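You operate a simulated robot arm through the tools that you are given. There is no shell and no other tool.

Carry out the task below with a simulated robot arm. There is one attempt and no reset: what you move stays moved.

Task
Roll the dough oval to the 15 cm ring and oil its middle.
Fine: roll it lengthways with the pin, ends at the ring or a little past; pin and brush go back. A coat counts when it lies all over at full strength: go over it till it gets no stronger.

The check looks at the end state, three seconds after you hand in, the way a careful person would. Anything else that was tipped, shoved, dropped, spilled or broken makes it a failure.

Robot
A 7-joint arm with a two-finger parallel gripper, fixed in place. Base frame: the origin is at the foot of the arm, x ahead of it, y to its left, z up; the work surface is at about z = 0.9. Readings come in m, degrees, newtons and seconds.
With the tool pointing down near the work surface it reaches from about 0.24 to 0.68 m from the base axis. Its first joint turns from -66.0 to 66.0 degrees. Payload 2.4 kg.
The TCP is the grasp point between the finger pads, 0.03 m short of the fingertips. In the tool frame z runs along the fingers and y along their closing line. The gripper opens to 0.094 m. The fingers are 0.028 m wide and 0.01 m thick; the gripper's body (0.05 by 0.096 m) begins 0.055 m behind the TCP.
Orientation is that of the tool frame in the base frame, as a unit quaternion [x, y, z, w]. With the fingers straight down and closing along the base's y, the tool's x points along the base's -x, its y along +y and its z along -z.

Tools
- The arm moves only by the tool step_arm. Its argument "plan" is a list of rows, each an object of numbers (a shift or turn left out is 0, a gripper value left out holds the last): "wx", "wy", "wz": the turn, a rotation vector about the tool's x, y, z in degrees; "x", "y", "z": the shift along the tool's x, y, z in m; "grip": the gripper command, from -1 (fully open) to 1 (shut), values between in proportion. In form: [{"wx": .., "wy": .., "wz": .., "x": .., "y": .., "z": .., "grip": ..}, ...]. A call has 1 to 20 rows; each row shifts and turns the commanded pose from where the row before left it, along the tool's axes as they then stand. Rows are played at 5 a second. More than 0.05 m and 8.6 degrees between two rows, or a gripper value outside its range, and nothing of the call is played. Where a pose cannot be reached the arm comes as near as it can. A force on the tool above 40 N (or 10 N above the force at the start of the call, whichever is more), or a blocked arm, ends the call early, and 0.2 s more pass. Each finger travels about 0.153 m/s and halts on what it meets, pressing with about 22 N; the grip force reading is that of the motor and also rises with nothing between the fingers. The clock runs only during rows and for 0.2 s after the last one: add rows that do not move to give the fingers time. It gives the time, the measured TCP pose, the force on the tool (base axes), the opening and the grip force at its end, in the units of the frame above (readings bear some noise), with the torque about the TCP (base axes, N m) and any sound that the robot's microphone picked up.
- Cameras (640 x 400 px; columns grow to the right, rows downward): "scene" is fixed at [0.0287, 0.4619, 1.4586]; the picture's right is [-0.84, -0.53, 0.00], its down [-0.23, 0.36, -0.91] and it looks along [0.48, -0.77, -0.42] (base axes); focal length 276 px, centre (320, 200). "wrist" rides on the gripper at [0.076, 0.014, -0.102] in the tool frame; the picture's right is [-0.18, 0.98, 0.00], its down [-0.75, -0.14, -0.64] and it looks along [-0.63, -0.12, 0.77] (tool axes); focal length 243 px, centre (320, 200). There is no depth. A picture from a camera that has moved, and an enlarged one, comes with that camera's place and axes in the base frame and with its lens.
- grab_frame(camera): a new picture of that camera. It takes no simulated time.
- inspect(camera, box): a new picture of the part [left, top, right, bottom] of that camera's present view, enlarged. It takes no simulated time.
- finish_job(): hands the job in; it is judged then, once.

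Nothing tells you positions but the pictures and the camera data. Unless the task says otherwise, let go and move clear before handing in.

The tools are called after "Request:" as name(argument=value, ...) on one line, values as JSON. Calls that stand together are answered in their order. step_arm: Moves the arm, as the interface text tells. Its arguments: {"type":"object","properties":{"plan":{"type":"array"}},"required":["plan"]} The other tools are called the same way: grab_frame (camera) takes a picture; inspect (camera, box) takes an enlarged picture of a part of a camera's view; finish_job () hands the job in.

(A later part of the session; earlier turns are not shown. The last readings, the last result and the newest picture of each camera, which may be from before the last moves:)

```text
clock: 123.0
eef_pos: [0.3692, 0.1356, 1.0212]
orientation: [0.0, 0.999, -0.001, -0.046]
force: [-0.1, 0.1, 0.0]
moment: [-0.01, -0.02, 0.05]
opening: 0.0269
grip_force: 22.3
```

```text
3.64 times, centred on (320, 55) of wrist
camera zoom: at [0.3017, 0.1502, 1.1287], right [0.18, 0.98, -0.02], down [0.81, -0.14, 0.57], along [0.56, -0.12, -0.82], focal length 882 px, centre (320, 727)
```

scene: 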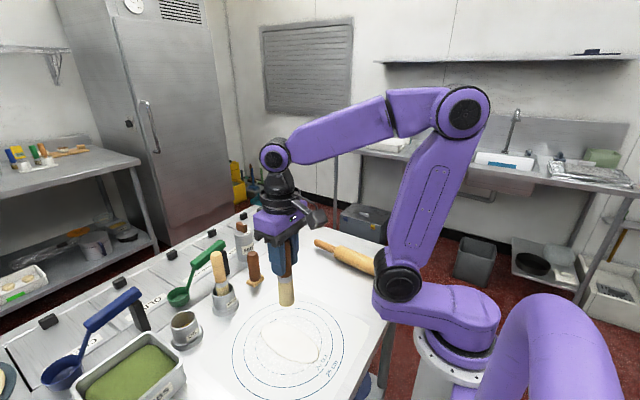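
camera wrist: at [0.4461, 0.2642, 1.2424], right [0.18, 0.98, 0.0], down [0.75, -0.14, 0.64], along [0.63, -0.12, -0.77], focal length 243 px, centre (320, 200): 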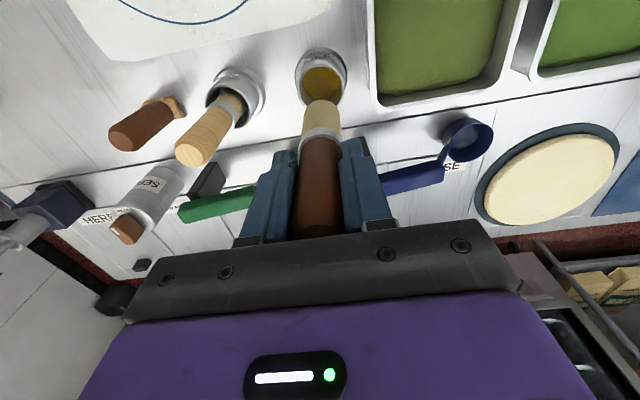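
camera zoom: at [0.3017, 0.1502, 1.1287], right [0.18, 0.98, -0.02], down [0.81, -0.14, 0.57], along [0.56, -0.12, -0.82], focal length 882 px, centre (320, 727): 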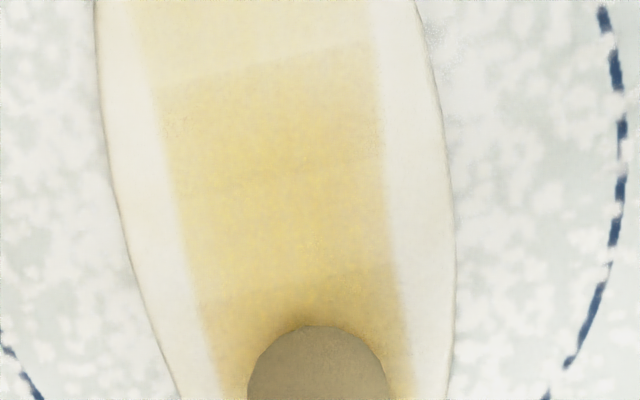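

The strip's side edges stay put, so the coat covers a fixed middle area. Its near-end part looks weaker. I'll lift the brush a little to see the whole coat.

Request:
step_arm(plan=[{"z": -0.02, "x": 0.0018}, {"z": -0.03, "x": 0.0028}, {"z": -0.03, "x": 0.0028}, {"x": -0.02}, {"x": -0.03}, {}])

Request:
inspect(camera="scene", box=[240, 300, 350, 375])

Request:
inspect(camera="wrist", box=[240, 0, 400, 110])

Request:
grab_frame(camera="wrist")

```text
clock: 124.4
eef_pos: [0.4175, 0.1338, 1.096]
orientation: [-0.001, 0.999, 0.001, -0.046]
force: [0.4, -0.2, -0.5]
moment: [0.0, -0.01, 0.0]
opening: 0.0268
grip_force: 21.6
```

```text
5.33 times, centred on (295, 338) of scene
camera zoom: at [0.0287, 0.4619, 1.4586], right [-0.84, -0.53, 0.0], down [-0.23, 0.36, -0.91], along [0.48, -0.77, -0.42], focal length 1472 px, centre (453, -533)
```

zoom: 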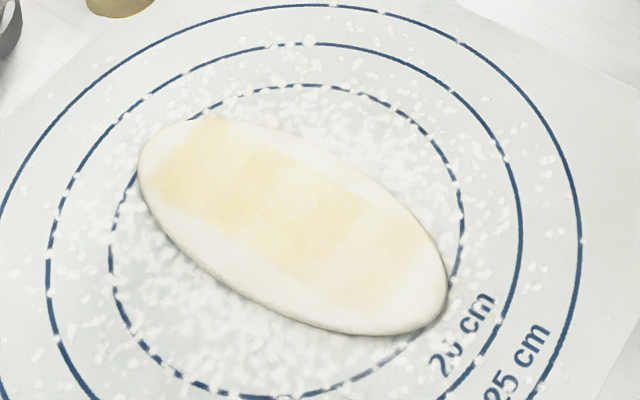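

```text
3.64 times, centred on (320, 55) of wrist
camera zoom: at [0.3514, 0.1477, 1.2035], right [0.18, 0.98, -0.02], down [0.81, -0.14, 0.57], along [0.56, -0.12, -0.82], focal length 882 px, centre (320, 727)
```

zoom: 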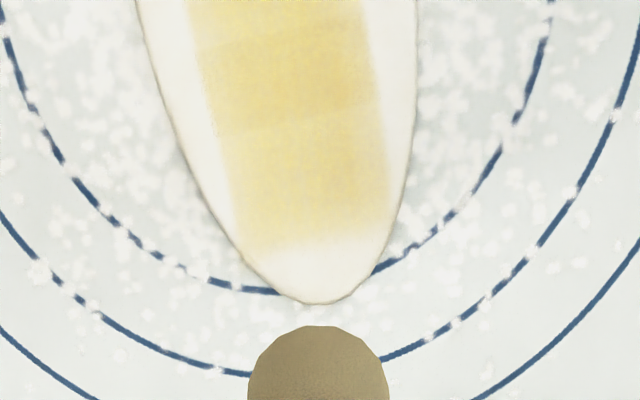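

```text
taken
camera wrist: at [0.3514, 0.1477, 1.2035], right [0.18, 0.98, -0.02], down [0.81, -0.14, 0.57], along [0.56, -0.12, -0.82], focal length 243 px, centre (320, 200)
```

wrist: 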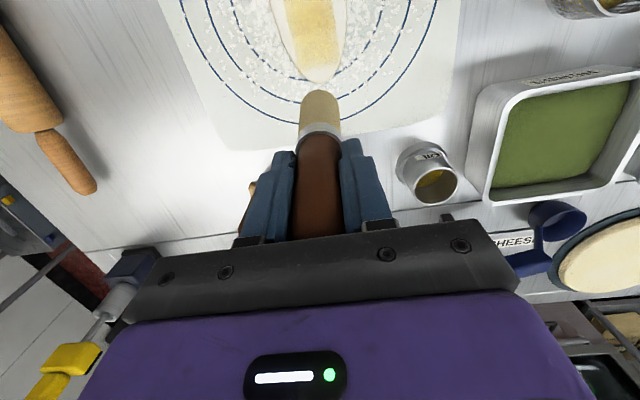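

The coat shows as bands in a rectangle about 12 x 4.6 cm: strongest in the middle, weaker at the far band and weakest at the near band. I'll go back to the near band and work it more.

Request:
step_arm(plan=[{"x": 0.036, "z": 0.0034}, {"x": 0.036, "z": 0.0034}, {"x": 0.036, "z": 0.0034}, {"x": 0.036, "z": 0.0034}, {"z": 0.03, "x": -0.0028}, {"z": 0.03, "x": -0.0028}, {"z": 0.01, "x": -0.0009}, {}])

Request:
step_arm(plan=[{"z": 0.001}, {"z": 0.001}, {}])

```text
clock: 126.2
eef_pos: [0.2713, 0.1342, 1.0252]
orientation: [-0.001, 0.999, 0.0, -0.046]
force: [-0.3, 0.2, -0.4]
moment: [-0.02, 0.02, 0.01]
opening: 0.027
grip_force: 21.8
```

```text
clock: 127.0
eef_pos: [0.2715, 0.1359, 1.0232]
orientation: [-0.001, 0.999, 0.0, -0.046]
force: [-0.6, 0.2, -1.1]
moment: [0.0, -0.01, 0.03]
opening: 0.027
grip_force: 22.4
```

Request:
step_arm(plan=[{"z": 0.0008}, {"z": 0.0007}, {}])

Request:
step_arm(plan=[{"z": 0.0006}, {}])

```text
clock: 127.8
eef_pos: [0.2718, 0.134, 1.0212]
orientation: [-0.001, 0.999, -0.001, -0.046]
force: [-0.3, 0.4, -0.9]
moment: [-0.03, -0.01, 0.02]
opening: 0.027
grip_force: 21.4
```

```text
clock: 128.4
eef_pos: [0.2724, 0.1334, 1.0221]
orientation: [-0.002, 0.999, 0.001, -0.045]
force: [-0.3, -1.0, 7.2]
moment: [-0.22, -0.06, -0.01]
opening: 0.027
grip_force: 22.2
```

Request:
step_arm(plan=[{"x": -0.00797, "z": -0.0008}, {"x": -0.00797, "z": -0.0008}, {"x": -0.00797, "z": -0.0008}, {"x": 0.00797, "z": 0.0008}, {"x": 0.00797, "z": 0.0008}, {"x": 0.00797, "z": 0.0008}, {}])

Request:
step_arm(plan=[{"z": 0.0002}, {"x": -0.00797, "z": -0.00078}, {"x": -0.00797, "z": -0.00078}, {"x": -0.00797, "z": -0.00078}, {"x": -0.00797, "z": -0.00076}, {"x": -0.00797, "z": -0.00076}, {"x": -0.00797, "z": -0.00074}, {}])

Request:
step_arm(plan=[{"x": -0.00797, "z": -0.0007}, {"x": -0.00797, "z": -0.0007}, {"x": -0.00797, "z": -0.0007}, {"x": -0.00797, "z": -0.00068}, {"x": -0.00797, "z": -0.00068}, {"x": -0.00797, "z": -0.00068}, {}])

Request:
inspect(camera="scene", box=[240, 300, 350, 375])

Request:
inspect(camera="wrist", box=[240, 0, 400, 110])

```text
clock: 130.0
eef_pos: [0.2714, 0.1338, 1.022]
orientation: [-0.002, 0.999, 0.0, -0.047]
force: [-0.3, 0.2, 0.2]
moment: [0.05, -0.04, 0.01]
opening: 0.0271
grip_force: 21.6
```

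```text
clock: 131.8
eef_pos: [0.3215, 0.1336, 1.0216]
orientation: [-0.001, 0.999, -0.001, -0.046]
force: [0.6, -0.7, -0.1]
moment: [0.05, 0.03, -0.02]
opening: 0.0268
grip_force: 22.3
```

```text
clock: 133.4
eef_pos: [0.3702, 0.1342, 1.021]
orientation: [-0.001, 0.999, 0.0, -0.046]
force: [-2.6, -0.1, 7.2]
moment: [0.21, 0.28, 0.01]
opening: 0.0273
grip_force: 22.3
```

```text
5.33 times, centred on (295, 338) of scene
camera zoom: at [0.0285, 0.4618, 1.4586], right [-0.84, -0.53, 0.0], down [-0.23, 0.36, -0.91], along [0.48, -0.77, -0.42], focal length 1472 px, centre (453, -533)
```

zoom: 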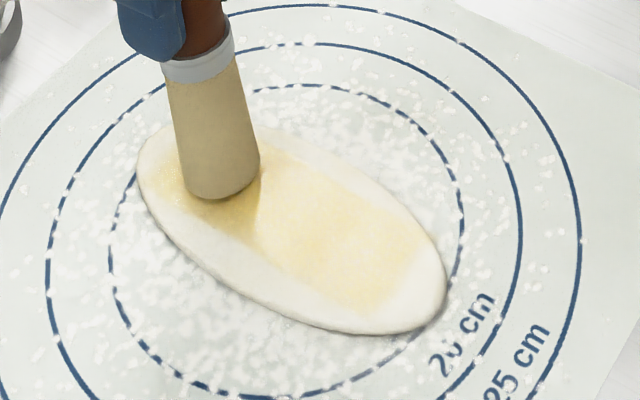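

```text
3.64 times, centred on (320, 55) of wrist
camera zoom: at [0.3031, 0.1495, 1.1293], right [0.18, 0.98, -0.02], down [0.81, -0.14, 0.57], along [0.56, -0.12, -0.82], focal length 882 px, centre (320, 727)
```

zoom: 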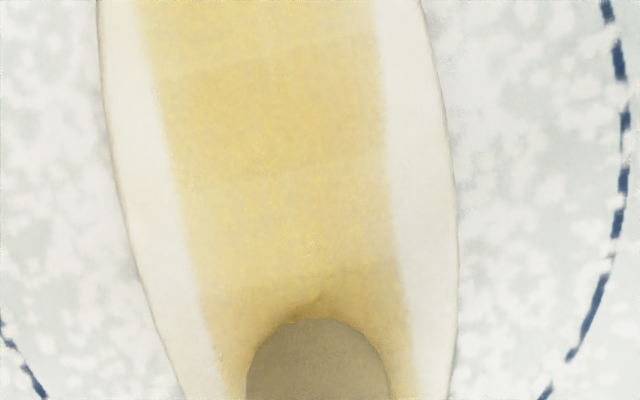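

The near band has caught up. I'll do more full passes, alternating slightly to either side so the outer edges of the coat also get full strength.

Request:
step_arm(plan=[{"y": 0.004, "z": -0.0002}, {"y": 0.004}, {"x": 0.00797, "z": 0.00068}, {"x": 0.00797, "z": 0.00068}, {"x": 0.00797, "z": 0.00068}, {"x": 0.00797, "z": 0.00074}, {"x": 0.00797, "z": 0.00076}, {"x": 0.00797, "z": 0.00078}, {}])

Request:
step_arm(plan=[{"x": 0.00797, "z": 0.0008}, {"x": 0.00797, "z": 0.0008}, {"x": 0.00797, "z": 0.0008}, {"x": 0.00797, "z": 0.0008}, {"x": 0.00797, "z": 0.0008}, {"x": 0.00797, "z": 0.0008}, {}])

Request:
step_arm(plan=[{"y": -0.006}, {"y": -0.006}, {"y": -0.004, "z": 0.0002}, {"x": -0.00797, "z": -0.00078}, {"x": -0.00797, "z": -0.00078}, {"x": -0.00797, "z": -0.00076}, {"x": -0.00797, "z": -0.00076}, {"x": -0.00797, "z": -0.00074}, {"x": -0.00797, "z": -0.00074}, {}])

Request:
step_arm(plan=[{"x": -0.00797, "z": -0.0007}, {"x": -0.00797, "z": -0.0007}, {"x": -0.00797, "z": -0.0007}, {"x": -0.00797, "z": -0.0007}, {"x": -0.00797, "z": -0.0007}, {"x": -0.00797, "z": -0.0007}, {}])

Request:
inspect(camera="scene", box=[240, 300, 350, 375])

Request:
inspect(camera="wrist", box=[240, 0, 400, 110])

```text
clock: 135.4
eef_pos: [0.3194, 0.1424, 1.0216]
orientation: [-0.001, 0.999, 0.0, -0.046]
force: [-0.9, 0.5, -0.7]
moment: [0.0, 0.0, -0.01]
opening: 0.027
grip_force: 21.4
```

```text
clock: 137.0
eef_pos: [0.2716, 0.1422, 1.0203]
orientation: [-0.001, 0.999, -0.001, -0.047]
force: [0.2, 0.2, 0.8]
moment: [0.16, -0.09, -0.01]
opening: 0.0268
grip_force: 22.0
```

```text
clock: 139.2
eef_pos: [0.3199, 0.1258, 1.0211]
orientation: [-0.001, 0.999, 0.0, -0.046]
force: [0.1, 0.3, -0.4]
moment: [0.0, 0.0, -0.01]
opening: 0.0269
grip_force: 22.5
```

```text
clock: 140.8
eef_pos: [0.369, 0.1263, 1.0214]
orientation: [-0.001, 0.999, -0.001, -0.046]
force: [0.2, 0.3, -0.5]
moment: [0.01, -0.02, -0.03]
opening: 0.0272
grip_force: 21.6
```

```text
5.33 times, centred on (295, 338) of scene
camera zoom: at [0.0287, 0.4619, 1.4586], right [-0.84, -0.53, 0.0], down [-0.23, 0.36, -0.91], along [0.48, -0.77, -0.42], focal length 1472 px, centre (453, -533)
```

zoom: 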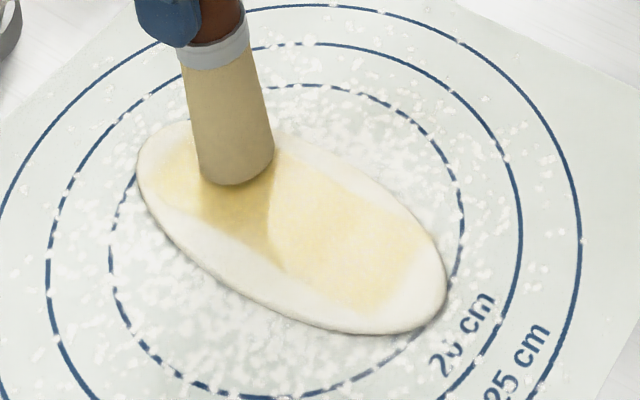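

```text
3.64 times, centred on (320, 55) of wrist
camera zoom: at [0.3023, 0.141, 1.13], right [0.18, 0.98, -0.02], down [0.81, -0.14, 0.57], along [0.56, -0.12, -0.82], focal length 882 px, centre (320, 727)
```

zoom: 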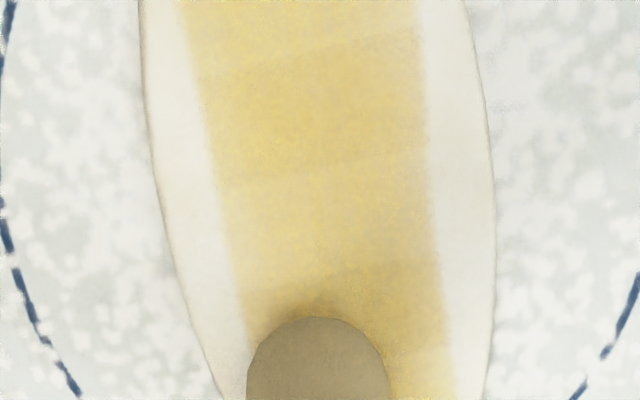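

Request:
step_arm(plan=[{"y": 0.004, "z": 0.0004}, {"y": 0.004, "z": 0.0004}, {"z": 0.0003}, {}])

Request:
step_arm(plan=[{"x": 0.00797, "z": 0.00066}, {"x": 0.00797, "z": 0.00066}, {"x": 0.00797, "z": 0.00068}, {"x": 0.00797, "z": 0.0007}, {"x": 0.00797, "z": 0.00072}, {"x": 0.00797, "z": 0.00074}, {}])

Request:
step_arm(plan=[{"x": 0.00797, "z": 0.00078}, {"x": 0.00797, "z": 0.0008}, {"x": 0.00797, "z": 0.0008}, {"x": 0.00797, "z": 0.0008}, {"x": 0.00797, "z": 0.0008}, {"x": 0.00797, "z": 0.0008}, {}])

```text
clock: 141.8
eef_pos: [0.3696, 0.1335, 1.0202]
orientation: [-0.001, 0.999, 0.0, -0.046]
force: [-0.9, -5.8, 18.8]
moment: [-0.78, 0.06, -0.01]
opening: 0.0268
grip_force: 21.6
```

```text
clock: 143.4
eef_pos: [0.3198, 0.1355, 1.0205]
orientation: [-0.001, 0.999, -0.001, -0.047]
force: [0.1, 0.8, 1.6]
moment: [0.07, 0.01, 0.0]
opening: 0.0268
grip_force: 21.4
```

```text
clock: 145.0
eef_pos: [0.2709, 0.1344, 1.0207]
orientation: [-0.002, 0.999, 0.0, -0.046]
force: [0.4, 2.2, 0.2]
moment: [0.12, -0.07, -0.02]
opening: 0.0268
grip_force: 22.1
```

Request:
step_arm(plan=[{"z": 0.0004}, {"x": -0.00797, "z": -0.00078}, {"x": -0.00797, "z": -0.00078}, {"x": -0.00797, "z": -0.00076}, {"x": -0.00797, "z": -0.00076}, {"x": -0.00797, "z": -0.00074}, {"x": -0.00797, "z": -0.00074}, {}])

Request:
step_arm(plan=[{"x": -0.00797, "z": -0.0007}, {"x": -0.00797, "z": -0.0007}, {"x": -0.00797, "z": -0.0007}, {"x": -0.00797, "z": -0.0007}, {"x": -0.00797, "z": -0.0007}, {"x": -0.00797, "z": -0.0007}, {}])

Request:
step_arm(plan=[{"z": -0.02, "x": 0.0018}, {"z": -0.03, "x": 0.0028}, {"z": -0.03, "x": 0.0028}, {"x": -0.02}, {"x": -0.03}, {}])

Request:
inspect(camera="scene", box=[240, 300, 350, 375])

Request:
inspect(camera="wrist", box=[240, 0, 400, 110])

```text
clock: 146.8
eef_pos: [0.32, 0.1342, 1.0187]
orientation: [0.0, 0.999, 0.0, -0.047]
force: [-0.6, -0.5, 0.2]
moment: [0.0, -0.02, 0.02]
opening: 0.0264
grip_force: 22.5
```

```text
clock: 148.4
eef_pos: [0.3687, 0.1357, 1.0214]
orientation: [-0.001, 0.999, 0.0, -0.046]
force: [-0.4, -0.7, -0.1]
moment: [-0.01, -0.02, 0.0]
opening: 0.0266
grip_force: 21.7
```

```text
clock: 149.8
eef_pos: [0.42, 0.1351, 1.0944]
orientation: [-0.001, 0.999, 0.0, -0.046]
force: [-0.2, -0.5, -0.7]
moment: [-0.01, 0.01, 0.03]
opening: 0.0266
grip_force: 22.1
```

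```text
5.33 times, centred on (295, 338) of scene
camera zoom: at [0.0287, 0.4619, 1.4586], right [-0.84, -0.53, 0.0], down [-0.23, 0.36, -0.91], along [0.48, -0.77, -0.42], focal length 1472 px, centre (453, -533)
```

zoom: 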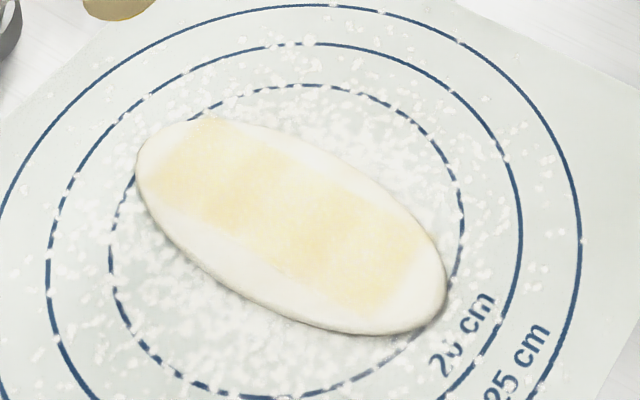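

```text
3.64 times, centred on (320, 55) of wrist
camera zoom: at [0.3533, 0.15, 1.2031], right [0.18, 0.98, -0.02], down [0.81, -0.14, 0.57], along [0.56, -0.12, -0.82], focal length 882 px, centre (320, 727)
```

zoom: 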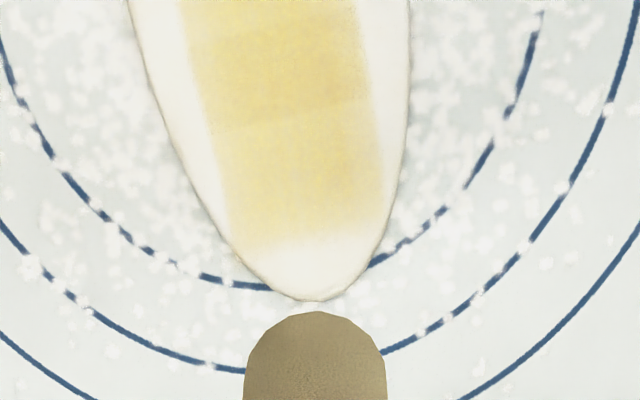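

Request:
inspect(camera="scene", box=[260, 318, 320, 360])

```text
9.52 times, centred on (290, 339) of scene
camera zoom: at [0.0287, 0.4619, 1.4586], right [-0.84, -0.53, 0.0], down [-0.23, 0.36, -0.91], along [0.48, -0.77, -0.42], focal length 2629 px, centre (606, -1124)
```

zoom: 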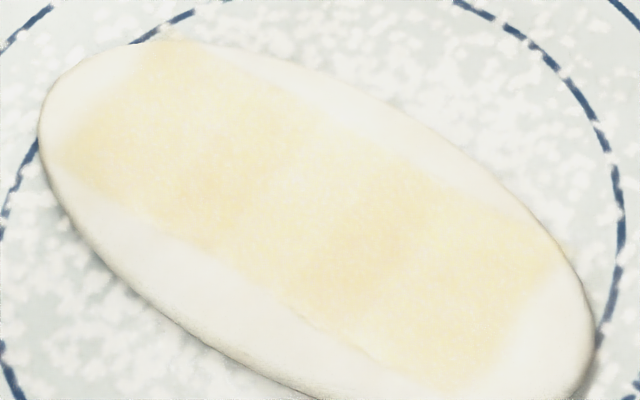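

The bands are still slightly uneven, so it isn't at full strength all over yet. I'll dip the brush again, going up and round to the OIL cup.

Request:
step_arm(plan=[{"z": -0.022, "x": 0.002}, {"z": -0.022, "x": 0.002}, {"y": 0.03}, {"y": 0.035}, {"y": 0.03}, {"y": 0.02, "x": -0.02, "z": -0.0018}, {"x": -0.03, "z": -0.0028}, {"x": -0.03, "z": -0.0028}, {"x": -0.022, "z": -0.002}, {}, {}])

Request:
inspect(camera="scene", box=[150, 240, 220, 360])

Request:
inspect(camera="wrist", box=[270, 30, 370, 150])

```text
clock: 152.2
eef_pos: [0.5223, 0.2482, 1.1385]
orientation: [-0.001, 0.999, 0.001, -0.047]
force: [0.5, 0.2, 0.2]
moment: [0.0, -0.01, -0.01]
opening: 0.0265
grip_force: 21.8
```

```text
3.33 times, centred on (185, 300) of scene
camera zoom: at [0.0287, 0.4619, 1.4586], right [-0.84, -0.53, 0.0], down [-0.23, 0.36, -0.91], along [0.48, -0.77, -0.42], focal length 920 px, centre (770, -133)
```

zoom: 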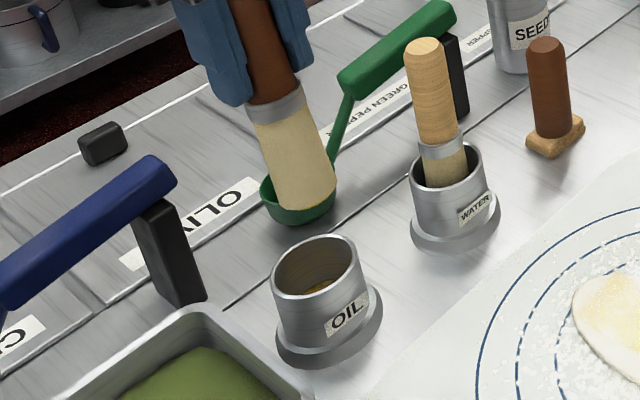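

```text
3.33 times, centred on (320, 90) of wrist
camera zoom: at [0.4546, 0.2637, 1.2481], right [0.18, 0.98, -0.02], down [0.81, -0.14, 0.57], along [0.56, -0.12, -0.82], focal length 809 px, centre (320, 567)
```

zoom: 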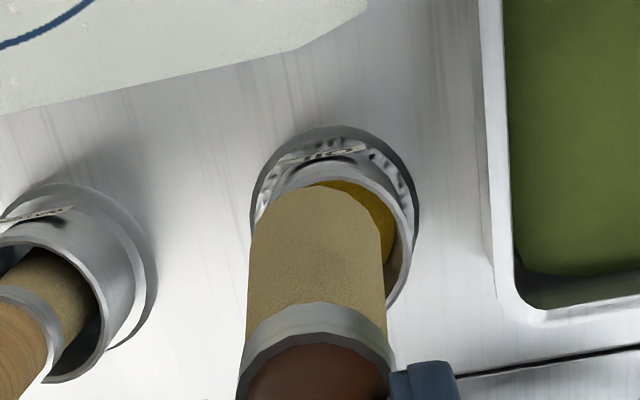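

The brush has leaned the other way from the strokes. I'll tilt the tool back about 7.5° so the brush is upright again before dipping.

Request:
step_arm(plan=[{"wy": -3.7}, {"wy": -3.7}, {}])

Request:
inspect(camera="scene", box=[150, 240, 220, 360])

Request:
inspect(camera="wrist", box=[270, 30, 370, 150])

```text
clock: 153.0
eef_pos: [0.5218, 0.2501, 1.1394]
orientation: [-0.001, 1.0, -0.001, 0.018]
force: [0.7, 0.5, -0.5]
moment: [0.03, 0.03, -0.02]
opening: 0.0264
grip_force: 21.7
```

```text
3.33 times, centred on (185, 300) of scene
camera zoom: at [0.0287, 0.4619, 1.4586], right [-0.84, -0.53, 0.0], down [-0.23, 0.36, -0.91], along [0.48, -0.77, -0.42], focal length 920 px, centre (770, -133)
```

zoom: 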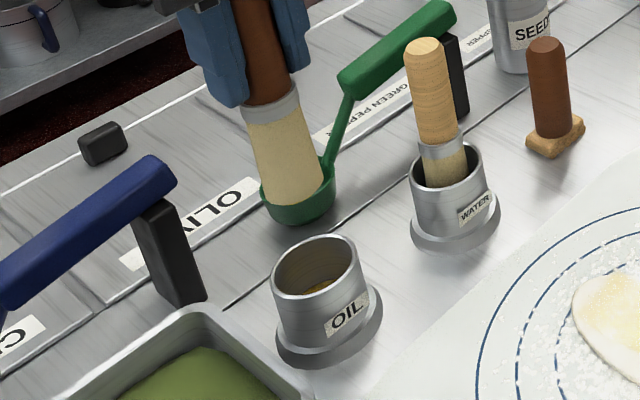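

```text
3.33 times, centred on (320, 90) of wrist
camera zoom: at [0.4408, 0.2646, 1.2381], right [0.18, 0.98, 0.01], down [0.73, -0.14, 0.67], along [0.66, -0.12, -0.74], focal length 809 px, centre (320, 567)
```

zoom: 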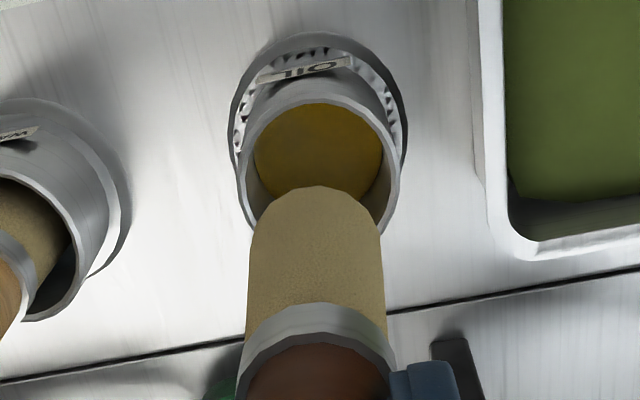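

The brush is upright and centred over the cup. I'll lower it in stages.

Request:
step_arm(plan=[{"z": 0.025, "x": 0.0009}, {"z": 0.025, "x": 0.0009}, {"z": 0.012, "x": 0.0004}, {}])

Request:
inspect(camera="wrist", box=[270, 30, 370, 150])

Request:
inspect(camera="scene", box=[150, 260, 220, 360])

```text
clock: 154.0
eef_pos: [0.5219, 0.2486, 1.0772]
orientation: [-0.001, 1.0, 0.0, 0.018]
force: [-0.8, -0.1, -1.1]
moment: [-0.02, 0.0, 0.01]
opening: 0.0265
grip_force: 21.6
```

```text
3.33 times, centred on (320, 90) of wrist
camera zoom: at [0.4405, 0.2644, 1.1763], right [0.18, 0.98, 0.01], down [0.73, -0.14, 0.67], along [0.66, -0.12, -0.74], focal length 809 px, centre (320, 567)
```

zoom: 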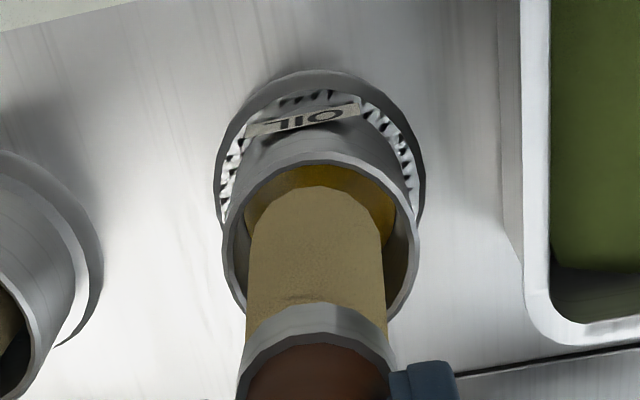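

```text
4.00 times, centred on (185, 310) of scene
camera zoom: at [0.0287, 0.4619, 1.4586], right [-0.84, -0.53, 0.0], down [-0.23, 0.36, -0.91], along [0.48, -0.77, -0.42], focal length 1104 px, centre (860, -240)
```

zoom: 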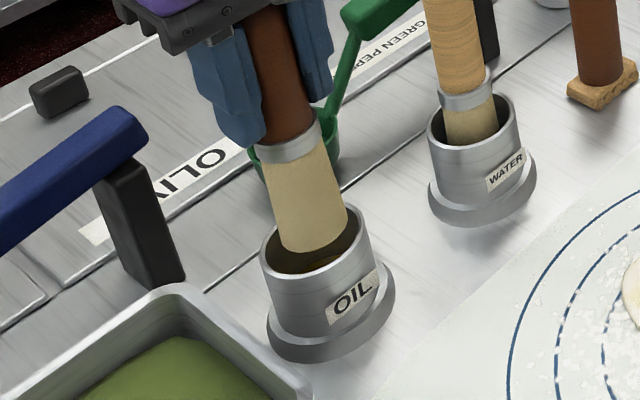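

Request:
step_arm(plan=[{"z": 0.015, "x": 0.0005, "y": 0.001}, {"z": 0.015, "x": 0.0005}, {"z": 0.01, "x": 0.0004}, {"z": 0.008, "x": 0.0003}, {}])

Request:
step_arm(plan=[{"z": 0.003}, {"z": 0.002}, {"z": 0.001}, {}])

```text
clock: 155.2
eef_pos: [0.5214, 0.2495, 1.0294]
orientation: [-0.001, 1.0, 0.0, 0.019]
force: [-0.8, 0.9, 0.2]
moment: [-0.03, -0.01, 0.0]
opening: 0.0262
grip_force: 21.9
```

```text
clock: 156.2
eef_pos: [0.5221, 0.2494, 1.0244]
orientation: [-0.001, 1.0, 0.0, 0.018]
force: [-2.5, -1.7, 9.7]
moment: [-0.18, 0.2, -0.01]
opening: 0.0263
grip_force: 22.4
```

Request:
step_arm(plan=[{"z": -0.001}, {"x": 0.002}, {"y": 0.002}, {"x": -0.004}, {"y": -0.004}, {"x": 0.004}, {"y": 0.002}, {"x": -0.002}, {}, {}, {}])

Request:
step_arm(plan=[{"z": -0.01, "x": -0.0004}, {"z": -0.02, "x": -0.0007}, {"z": -0.03, "x": -0.0011}, {"z": -0.03, "x": -0.0011}, {"z": -0.02, "x": -0.0007}, {"z": -0.005}, {}, {}, {}])

Request:
inspect(camera="scene", box=[150, 240, 220, 360])

Request:
inspect(camera="wrist", box=[270, 30, 370, 150])

```text
clock: 158.6
eef_pos: [0.5211, 0.2512, 1.0247]
orientation: [0.0, 1.0, 0.001, 0.018]
force: [-0.3, -0.2, -0.5]
moment: [0.01, -0.01, -0.01]
opening: 0.0263
grip_force: 22.3
```

```text
clock: 160.6
eef_pos: [0.5206, 0.2522, 1.1396]
orientation: [-0.001, 1.0, 0.0, 0.018]
force: [-0.6, 0.2, -0.9]
moment: [-0.02, 0.0, 0.02]
opening: 0.0263
grip_force: 21.7
```

```text
3.33 times, centred on (185, 300) of scene
camera zoom: at [0.0287, 0.4619, 1.4586], right [-0.84, -0.53, 0.0], down [-0.23, 0.36, -0.91], along [0.48, -0.77, -0.42], focal length 920 px, centre (770, -133)
```

zoom: 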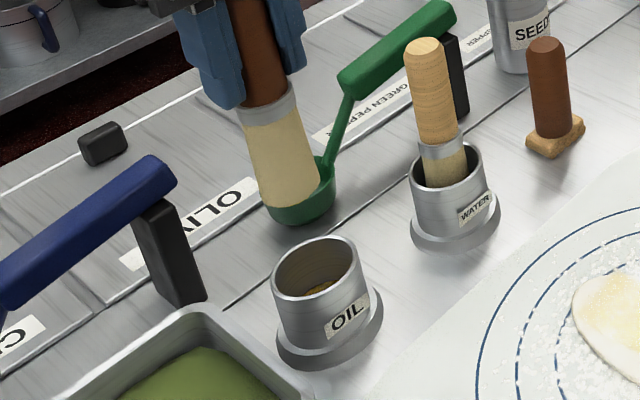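

```text
3.33 times, centred on (320, 90) of wrist
camera zoom: at [0.4411, 0.2668, 1.2382], right [0.18, 0.98, 0.01], down [0.73, -0.14, 0.67], along [0.66, -0.12, -0.74], focal length 809 px, centre (320, 567)
```

zoom: 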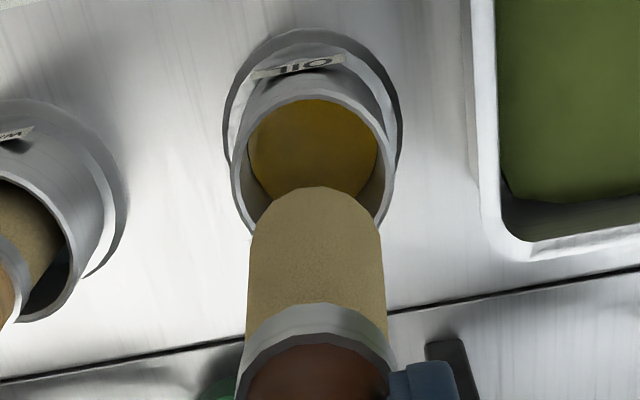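

Request:
step_arm(plan=[{"x": 0.025, "z": -0.0009}, {"x": 0.035, "z": -0.0013}, {"x": 0.035, "z": -0.0013, "y": -0.015}, {"x": 0.03, "z": -0.0011, "y": -0.03}, {"x": 0.0275, "z": -0.001, "y": -0.035}, {"y": -0.037}, {"z": 0.03, "x": 0.0011}, {"z": 0.035, "x": 0.0013}, {"z": 0.03, "x": 0.0011}, {"z": 0.015, "x": 0.0005}, {}])

Request:
step_arm(plan=[{"z": 0.003}, {"z": 0.001}, {"z": 0.001}, {}])

Request:
inspect(camera="scene", box=[240, 300, 350, 375])

```text
clock: 163.0
eef_pos: [0.3687, 0.1326, 1.0283]
orientation: [-0.001, 1.0, 0.0, 0.019]
force: [0.0, -0.4, 0.3]
moment: [-0.04, -0.01, -0.02]
opening: 0.0261
grip_force: 22.3
```

```text
clock: 164.0
eef_pos: [0.3689, 0.1335, 1.0249]
orientation: [-0.001, 1.0, 0.0, 0.018]
force: [-0.1, 0.9, 0.0]
moment: [0.02, -0.03, 0.0]
opening: 0.0264
grip_force: 22.0
```

```text
5.33 times, centred on (295, 338) of scene
camera zoom: at [0.0287, 0.4619, 1.4586], right [-0.84, -0.53, 0.0], down [-0.23, 0.36, -0.91], along [0.48, -0.77, -0.42], focal length 1472 px, centre (453, -533)
```

zoom: 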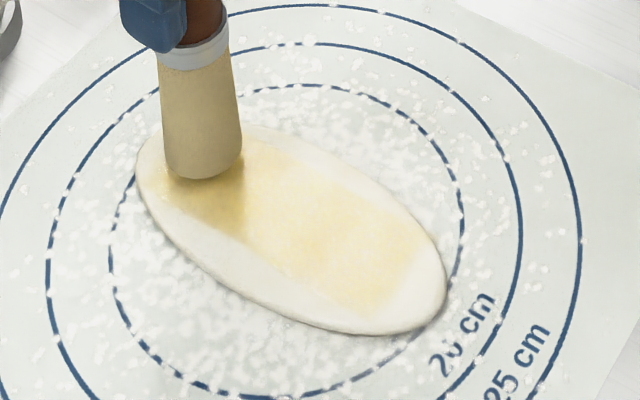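

Request:
step_arm(plan=[{"z": 0.001}, {"z": 0.001}, {}])

Request:
step_arm(plan=[{"z": 0.0007}, {"z": 0.0007}, {}])

```text
clock: 164.8
eef_pos: [0.368, 0.1325, 1.0226]
orientation: [-0.001, 1.0, 0.0, 0.019]
force: [-0.4, 1.2, -0.1]
moment: [0.0, 0.01, 0.01]
opening: 0.026
grip_force: 21.9
```

```text
clock: 165.6
eef_pos: [0.3675, 0.1329, 1.0196]
orientation: [-0.001, 1.0, 0.0, 0.019]
force: [0.8, 0.0, -0.2]
moment: [-0.02, -0.04, -0.01]
opening: 0.0265
grip_force: 22.3
```

Request:
step_arm(plan=[{"z": 0.0007}, {}])

Request:
step_arm(plan=[{"z": 0.0006}, {}])

```text
clock: 166.2
eef_pos: [0.3682, 0.1327, 1.0201]
orientation: [-0.001, 1.0, 0.0, 0.018]
force: [-0.3, 0.3, -0.2]
moment: [0.04, -0.02, 0.02]
opening: 0.0263
grip_force: 22.2
```

```text
clock: 166.8
eef_pos: [0.3687, 0.1332, 1.0192]
orientation: [-0.001, 1.0, 0.001, 0.018]
force: [-0.8, -0.6, -1.0]
moment: [-0.02, 0.02, 0.03]
opening: 0.0263
grip_force: 22.5
```

Request:
step_arm(plan=[{"z": 0.0006}, {}])

Request:
step_arm(plan=[{"z": 0.0005}, {}])

```text
clock: 167.4
eef_pos: [0.3688, 0.1334, 1.0191]
orientation: [-0.001, 1.0, 0.001, 0.018]
force: [-1.7, 0.1, 7.0]
moment: [-0.03, 0.02, 0.04]
opening: 0.0264
grip_force: 21.8
```

```text
clock: 168.0
eef_pos: [0.3699, 0.1336, 1.0194]
orientation: [-0.001, 1.0, 0.0, 0.019]
force: [-1.4, 0.2, 13.0]
moment: [-0.1, 0.12, -0.02]
opening: 0.0262
grip_force: 22.3
```

Contact is good. I'm running full-length passes with the freshly dipped brush.

Request:
step_arm(plan=[{"x": 0.008, "z": -0.00037}, {"x": 0.008, "z": -0.00037}, {"x": 0.008, "z": -0.00037}, {"x": 0.008, "z": -0.00033}, {"x": 0.008, "z": -0.00029}, {"x": 0.008, "z": -0.00029}, {}])

Request:
step_arm(plan=[{"x": 0.008, "z": -0.00027}, {"x": 0.008, "z": -0.00025}, {"x": 0.008, "z": -0.00023}, {"x": 0.008, "z": -0.00021}, {"x": 0.008, "z": -0.00021}, {"x": 0.008, "z": -0.00021}, {}])

Request:
inspect(camera="scene", box=[240, 300, 350, 375])

```text
clock: 169.6
eef_pos: [0.3223, 0.1332, 1.0177]
orientation: [0.0, 1.0, 0.0, 0.019]
force: [3.8, -1.1, 11.2]
moment: [-0.04, -0.62, 0.01]
opening: 0.0265
grip_force: 22.0
```

```text
clock: 171.2
eef_pos: [0.2712, 0.1334, 1.0181]
orientation: [0.0, 1.0, 0.0, 0.018]
force: [3.4, -0.6, 9.1]
moment: [-0.07, -0.43, 0.01]
opening: 0.0263
grip_force: 21.4
```

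```text
5.33 times, centred on (295, 338) of scene
camera zoom: at [0.0286, 0.4618, 1.4587], right [-0.84, -0.53, 0.0], down [-0.23, 0.36, -0.91], along [0.48, -0.77, -0.42], focal length 1472 px, centre (453, -533)
```

zoom: 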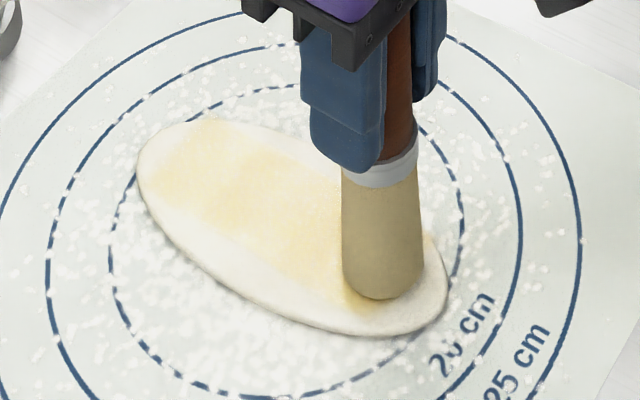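

Request:
step_arm(plan=[{"x": -0.008, "z": 0.00021, "y": 0.002}, {"x": -0.008, "z": 0.00021, "y": 0.002}, {"x": -0.008, "z": 0.00023, "y": 0.002}, {"x": -0.008, "z": 0.00025}, {"x": -0.008, "z": 0.00027}, {"x": -0.008, "z": 0.00029}, {}])

Request:
step_arm(plan=[{"x": -0.008, "z": 0.00033}, {"x": -0.008, "z": 0.00035}, {"x": -0.008, "z": 0.00037}, {"x": -0.008, "z": 0.00037}, {"x": -0.008, "z": 0.00037}, {"x": -0.008, "z": 0.00037}, {}])

Request:
step_arm(plan=[{"y": -0.006, "z": -0.0003}, {"y": -0.006, "z": 0.0003}, {"x": 0.008, "z": -0.00033}, {"x": 0.008, "z": -0.00033}, {"x": 0.008, "z": -0.00033}, {"x": 0.008, "z": -0.00033}, {"x": 0.008, "z": -0.00029}, {"x": 0.008, "z": -0.00029}, {}])

Request:
step_arm(plan=[{"x": 0.008, "z": -0.00027}, {"x": 0.008, "z": -0.00025}, {"x": 0.008, "z": -0.00023}, {"x": 0.008, "z": -0.00021}, {"x": 0.008, "z": -0.00021}, {"x": 0.008, "z": -0.00021}, {}])

Request:
inspect(camera="scene", box=[240, 300, 350, 375])

```text
clock: 172.8
eef_pos: [0.3205, 0.1395, 1.0181]
orientation: [-0.001, 1.0, 0.0, 0.018]
force: [-1.0, -0.4, 3.6]
moment: [0.01, 0.09, 0.0]
opening: 0.0264
grip_force: 21.9
```

```text
clock: 174.4
eef_pos: [0.37, 0.1403, 1.0178]
orientation: [-0.001, 1.0, 0.0, 0.018]
force: [-1.3, -0.2, 1.9]
moment: [-0.03, 0.12, -0.02]
opening: 0.0267
grip_force: 22.1
```

```text
clock: 176.4
eef_pos: [0.3211, 0.1281, 1.0176]
orientation: [-0.001, 1.0, 0.0, 0.02]
force: [2.3, -0.2, 3.8]
moment: [-0.05, -0.27, -0.03]
opening: 0.0263
grip_force: 22.0
```

```text
clock: 178.0
eef_pos: [0.2725, 0.1269, 1.0166]
orientation: [-0.001, 1.0, 0.001, 0.018]
force: [4.6, 0.9, 16.1]
moment: [0.17, -0.49, 0.0]
opening: 0.0265
grip_force: 21.7
```

```text
5.33 times, centred on (295, 338) of scene
camera zoom: at [0.0286, 0.4618, 1.4586], right [-0.84, -0.53, 0.0], down [-0.23, 0.36, -0.91], along [0.48, -0.77, -0.42], focal length 1472 px, centre (453, -533)
```

zoom: 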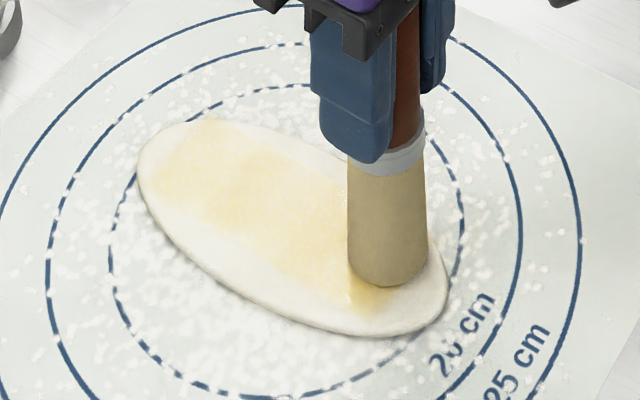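

Request:
step_arm(plan=[{"y": 0.004, "z": -0.0004}, {"y": 0.003}, {"x": -0.008, "z": 0.00023}, {"x": -0.008, "z": 0.00023}, {"x": -0.008, "z": 0.00025}, {"x": -0.008, "z": 0.00027}, {"x": -0.008, "z": 0.00029}, {"x": -0.008, "z": 0.00031}, {}])

Request:
step_arm(plan=[{"x": -0.008, "z": 0.00035}, {"x": -0.008, "z": 0.00037}, {"x": -0.008, "z": 0.00039}, {"x": -0.008, "z": 0.00039}, {"x": -0.008, "z": 0.00039}, {"x": -0.008, "z": 0.00039}, {}])

Request:
step_arm(plan=[{"z": -0.02, "x": -0.0007}, {"z": -0.03, "x": -0.0011}, {"z": -0.03, "x": -0.0011}, {"x": -0.02}, {"x": -0.03}, {}])

Request:
inspect(camera="scene", box=[240, 300, 350, 375])

Request:
inspect(camera="scene", box=[260, 318, 320, 360])

Request:
inspect(camera="wrist", box=[240, 0, 400, 110])

```text
clock: 180.0
eef_pos: [0.3205, 0.1333, 1.0187]
orientation: [0.0, 1.0, 0.0, 0.019]
force: [-0.8, -0.7, -0.4]
moment: [0.02, -0.01, 0.04]
opening: 0.0266
grip_force: 21.7
```

```text
clock: 181.6
eef_pos: [0.3696, 0.1336, 1.0174]
orientation: [-0.002, 1.0, 0.001, 0.018]
force: [0.2, -0.1, -0.2]
moment: [0.0, 0.01, 0.02]
opening: 0.0266
grip_force: 21.5
```

```text
clock: 183.0
eef_pos: [0.419, 0.1321, 1.1005]
orientation: [-0.001, 1.0, 0.001, 0.019]
force: [-0.1, 0.3, -1.9]
moment: [-0.03, 0.01, 0.03]
opening: 0.0266
grip_force: 21.5
```

```text
5.33 times, centred on (295, 338) of scene
camera zoom: at [0.0287, 0.4619, 1.4586], right [-0.84, -0.53, 0.0], down [-0.23, 0.36, -0.91], along [0.48, -0.77, -0.42], focal length 1472 px, centre (453, -533)
```

zoom: 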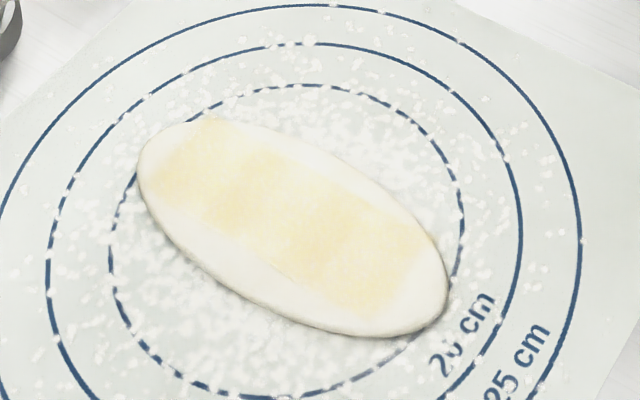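

```text
9.52 times, centred on (290, 339) of scene
camera zoom: at [0.0287, 0.4619, 1.4586], right [-0.84, -0.53, 0.0], down [-0.23, 0.36, -0.91], along [0.48, -0.77, -0.42], focal length 2629 px, centre (606, -1124)
```

zoom: 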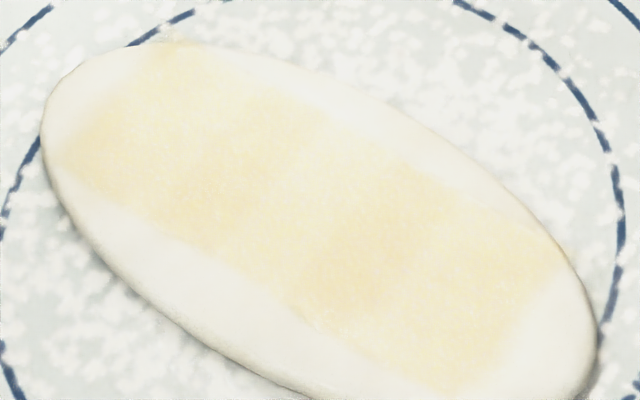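

```text
3.64 times, centred on (320, 55) of wrist
camera zoom: at [0.3395, 0.1483, 1.1995], right [0.18, 0.98, 0.01], down [0.73, -0.14, 0.67], along [0.66, -0.12, -0.74], focal length 882 px, centre (320, 727)
```

zoom: 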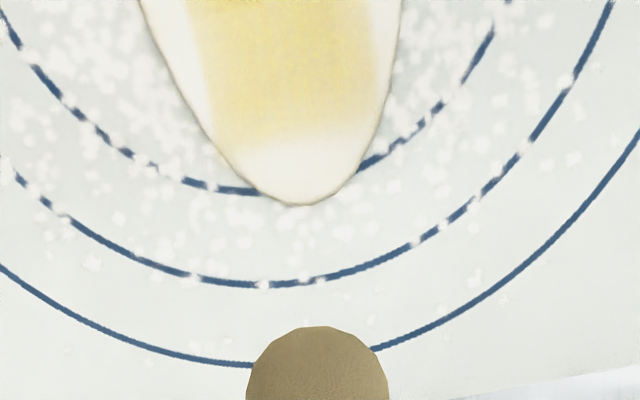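

The coat looks nearly uniform now and changed little with these last passes. I'll rise for a top view to compare the bands.

Request:
step_arm(plan=[{"z": -0.04, "x": 0.01}, {"z": -0.04, "x": 0.01}, {"z": -0.04, "x": 0.02}, {}])

Request:
grab_frame(camera="wrist")

Request:
inspect(camera="wrist", box=[270, 0, 370, 80])

```text
clock: 184.0
eef_pos: [0.3742, 0.1359, 1.2176]
orientation: [-0.001, 1.0, -0.001, 0.018]
force: [0.0, -0.1, -0.4]
moment: [0.0, 0.0, -0.02]
opening: 0.0264
grip_force: 21.9
```

```text
taken
camera wrist: at [0.2941, 0.1502, 1.3172], right [0.18, 0.98, 0.01], down [0.73, -0.14, 0.67], along [0.66, -0.12, -0.74], focal length 243 px, centre (320, 200)
```

wrist: 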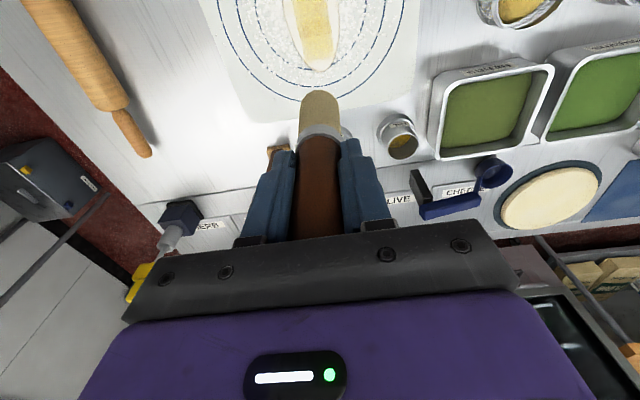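

```text
5.00 times, centred on (320, 40) of wrist
camera zoom: at [0.2941, 0.1502, 1.3172], right [0.18, 0.98, 0.01], down [0.73, -0.14, 0.67], along [0.66, -0.12, -0.74], focal length 1213 px, centre (320, 1000)
```

zoom: 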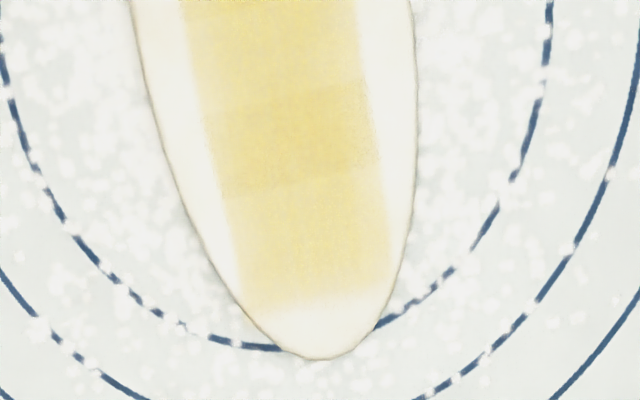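

The two darker bands look like overlaps between three patches, and all three patches look alike in strength. I'll run another two contact passes and compare to be sure it gets no stronger.

Request:
step_arm(plan=[{"z": 0.04, "x": 0.0015}, {"z": 0.04, "x": 0.0015}, {"z": 0.045, "x": 0.0016}, {"z": 0.04, "x": 0.0015}, {"z": 0.025, "x": 0.0009, "y": -0.001}, {}])

Request:
step_arm(plan=[{"z": 0.002}, {"z": 0.002}, {"z": 0.001}, {}])

```text
clock: 185.4
eef_pos: [0.3759, 0.1346, 1.0277]
orientation: [-0.001, 1.0, 0.0, 0.019]
force: [-0.8, 0.1, -0.4]
moment: [-0.02, -0.02, -0.03]
opening: 0.0261
grip_force: 21.8
```

```text
clock: 186.4
eef_pos: [0.3736, 0.1328, 1.0232]
orientation: [-0.001, 1.0, 0.0, 0.018]
force: [-0.2, -0.4, -1.1]
moment: [-0.01, 0.0, -0.02]
opening: 0.0264
grip_force: 22.0
```

Request:
step_arm(plan=[{"x": 0.004}, {"z": 0.0015}, {"z": 0.001}, {"z": 0.001}, {}])

Request:
step_arm(plan=[{"z": 0.0007}, {"z": 0.0006}, {}])

```text
clock: 187.6
eef_pos: [0.3716, 0.1328, 1.0188]
orientation: [-0.001, 1.0, 0.0, 0.018]
force: [-0.3, -0.4, -1.0]
moment: [0.0, -0.02, 0.0]
opening: 0.0264
grip_force: 22.5
```

```text
clock: 188.4
eef_pos: [0.371, 0.1333, 1.0173]
orientation: [-0.001, 1.0, 0.0, 0.018]
force: [-1.1, 0.6, -1.4]
moment: [-0.01, 0.02, 0.03]
opening: 0.0266
grip_force: 21.8
```

Request:
step_arm(plan=[{"z": 0.0006}, {"z": 0.0004}, {}])

Request:
step_arm(plan=[{"z": 0.0004}, {}])

```text
clock: 189.2
eef_pos: [0.3717, 0.1338, 1.0166]
orientation: [-0.001, 1.0, 0.0, 0.018]
force: [0.7, -0.7, 1.3]
moment: [-0.04, 0.03, -0.02]
opening: 0.0265
grip_force: 21.6
```

```text
clock: 189.8
eef_pos: [0.3713, 0.1341, 1.0165]
orientation: [-0.001, 1.0, 0.0, 0.018]
force: [-1.9, 1.1, 10.0]
moment: [0.12, 0.27, -0.04]
opening: 0.0263
grip_force: 21.9
```

Contact is good at 10 N. I'm doing a round trip along the centre.

Request:
step_arm(plan=[{"x": 0.008, "z": -0.00035}, {"x": 0.008, "z": -0.00035}, {"x": 0.008, "z": -0.00035}, {"x": 0.008, "z": -0.00031}, {"x": 0.008, "z": -0.00029}, {"x": 0.008, "z": -0.00029}, {}])

Request:
step_arm(plan=[{"x": 0.008, "z": -0.00027}, {"x": 0.008, "z": -0.00025}, {"x": 0.008, "z": -0.00023}, {"x": 0.008, "z": -0.00021}, {"x": 0.008, "z": -0.00021}, {"x": 0.008, "z": -0.00021}, {}])

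Request:
step_arm(plan=[{"z": 0.0002}, {"x": -0.008, "z": 0.00023}, {"x": -0.008, "z": 0.00023}, {"x": -0.008, "z": 0.00025}, {"x": -0.008, "z": 0.00027}, {"x": -0.008, "z": 0.00029}, {"x": -0.008, "z": 0.00031}, {}])

Request:
step_arm(plan=[{"z": 0.0002}, {"x": -0.008, "z": 0.00037}, {"x": -0.008, "z": 0.00039}, {"x": -0.008, "z": 0.00039}, {"x": -0.008, "z": 0.00039}, {"x": -0.008, "z": 0.00039}, {"x": -0.008, "z": 0.00039}, {}])

Request:
step_arm(plan=[{"z": -0.02, "x": -0.0007}, {"z": -0.03, "x": -0.0011}, {"z": -0.03, "x": -0.0011}, {"x": -0.02}, {"x": -0.03}, {}])

Request:
inspect(camera="scene", box=[240, 300, 350, 375])

Request:
inspect(camera="scene", box=[260, 318, 320, 360])

Request:
inspect(camera="wrist", box=[240, 0, 400, 110])

```text
clock: 191.4
eef_pos: [0.3215, 0.1327, 1.0165]
orientation: [-0.001, 1.0, 0.001, 0.018]
force: [0.8, 0.5, 0.3]
moment: [0.04, -0.1, 0.01]
opening: 0.0267
grip_force: 22.0
```

```text
clock: 193.0
eef_pos: [0.2746, 0.1324, 1.0166]
orientation: [-0.001, 1.0, -0.001, 0.018]
force: [-0.3, 0.2, 0.5]
moment: [-0.02, 0.03, 0.01]
opening: 0.0264
grip_force: 21.9
```

```text
clock: 194.8
eef_pos: [0.323, 0.1331, 1.0164]
orientation: [0.0, 1.0, 0.0, 0.018]
force: [-3.3, -0.4, 6.2]
moment: [-0.01, 0.31, 0.03]
opening: 0.0262
grip_force: 21.7
```

```text
clock: 196.6
eef_pos: [0.3707, 0.1346, 1.0153]
orientation: [-0.001, 1.0, 0.001, 0.019]
force: [-4.4, 0.4, 8.0]
moment: [0.07, 0.28, 0.02]
opening: 0.0259
grip_force: 21.9
```

```text
clock: 198.0
eef_pos: [0.4206, 0.1326, 1.0978]
orientation: [0.0, 1.0, 0.0, 0.019]
force: [0.4, -0.6, -1.4]
moment: [-0.01, 0.02, 0.0]
opening: 0.0261
grip_force: 22.3
```

```text
5.33 times, centred on (295, 338) of scene
camera zoom: at [0.0287, 0.4619, 1.4586], right [-0.84, -0.53, 0.0], down [-0.23, 0.36, -0.91], along [0.48, -0.77, -0.42], focal length 1472 px, centre (453, -533)
```

zoom: 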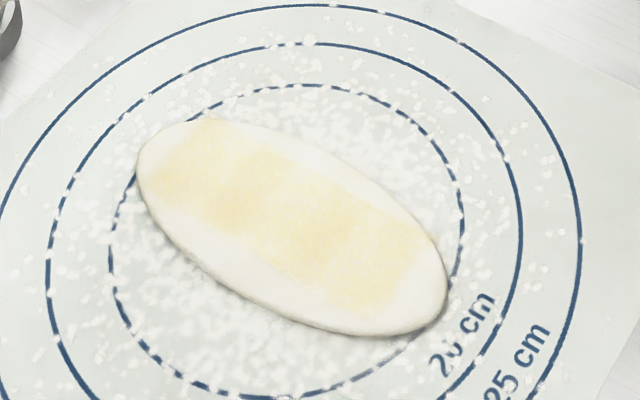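

```text
9.52 times, centred on (290, 339) of scene
camera zoom: at [0.0287, 0.4619, 1.4586], right [-0.84, -0.53, 0.0], down [-0.23, 0.36, -0.91], along [0.48, -0.77, -0.42], focal length 2629 px, centre (606, -1124)
```

zoom: 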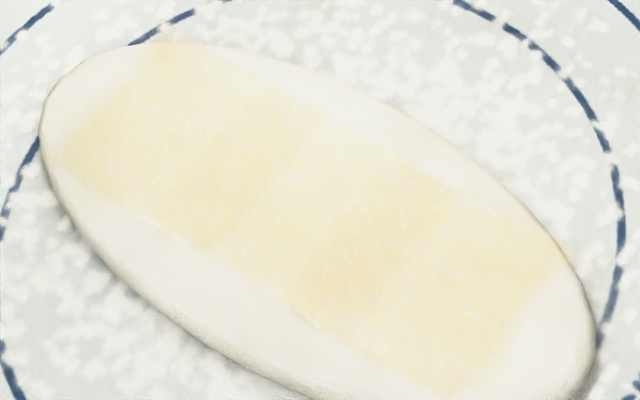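

```text
3.64 times, centred on (320, 55) of wrist
camera zoom: at [0.3405, 0.1476, 1.1966], right [0.18, 0.98, 0.01], down [0.73, -0.14, 0.67], along [0.66, -0.12, -0.74], focal length 882 px, centre (320, 727)
```

zoom: 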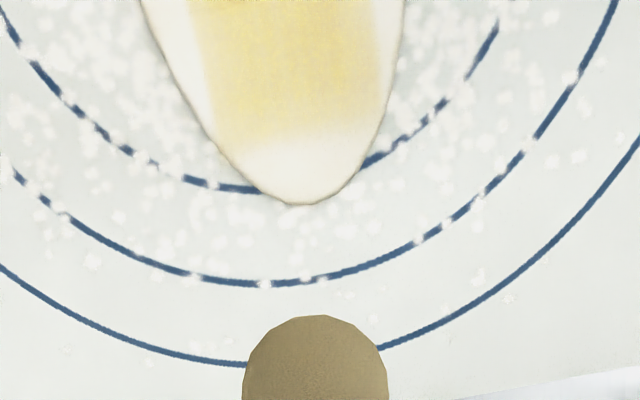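

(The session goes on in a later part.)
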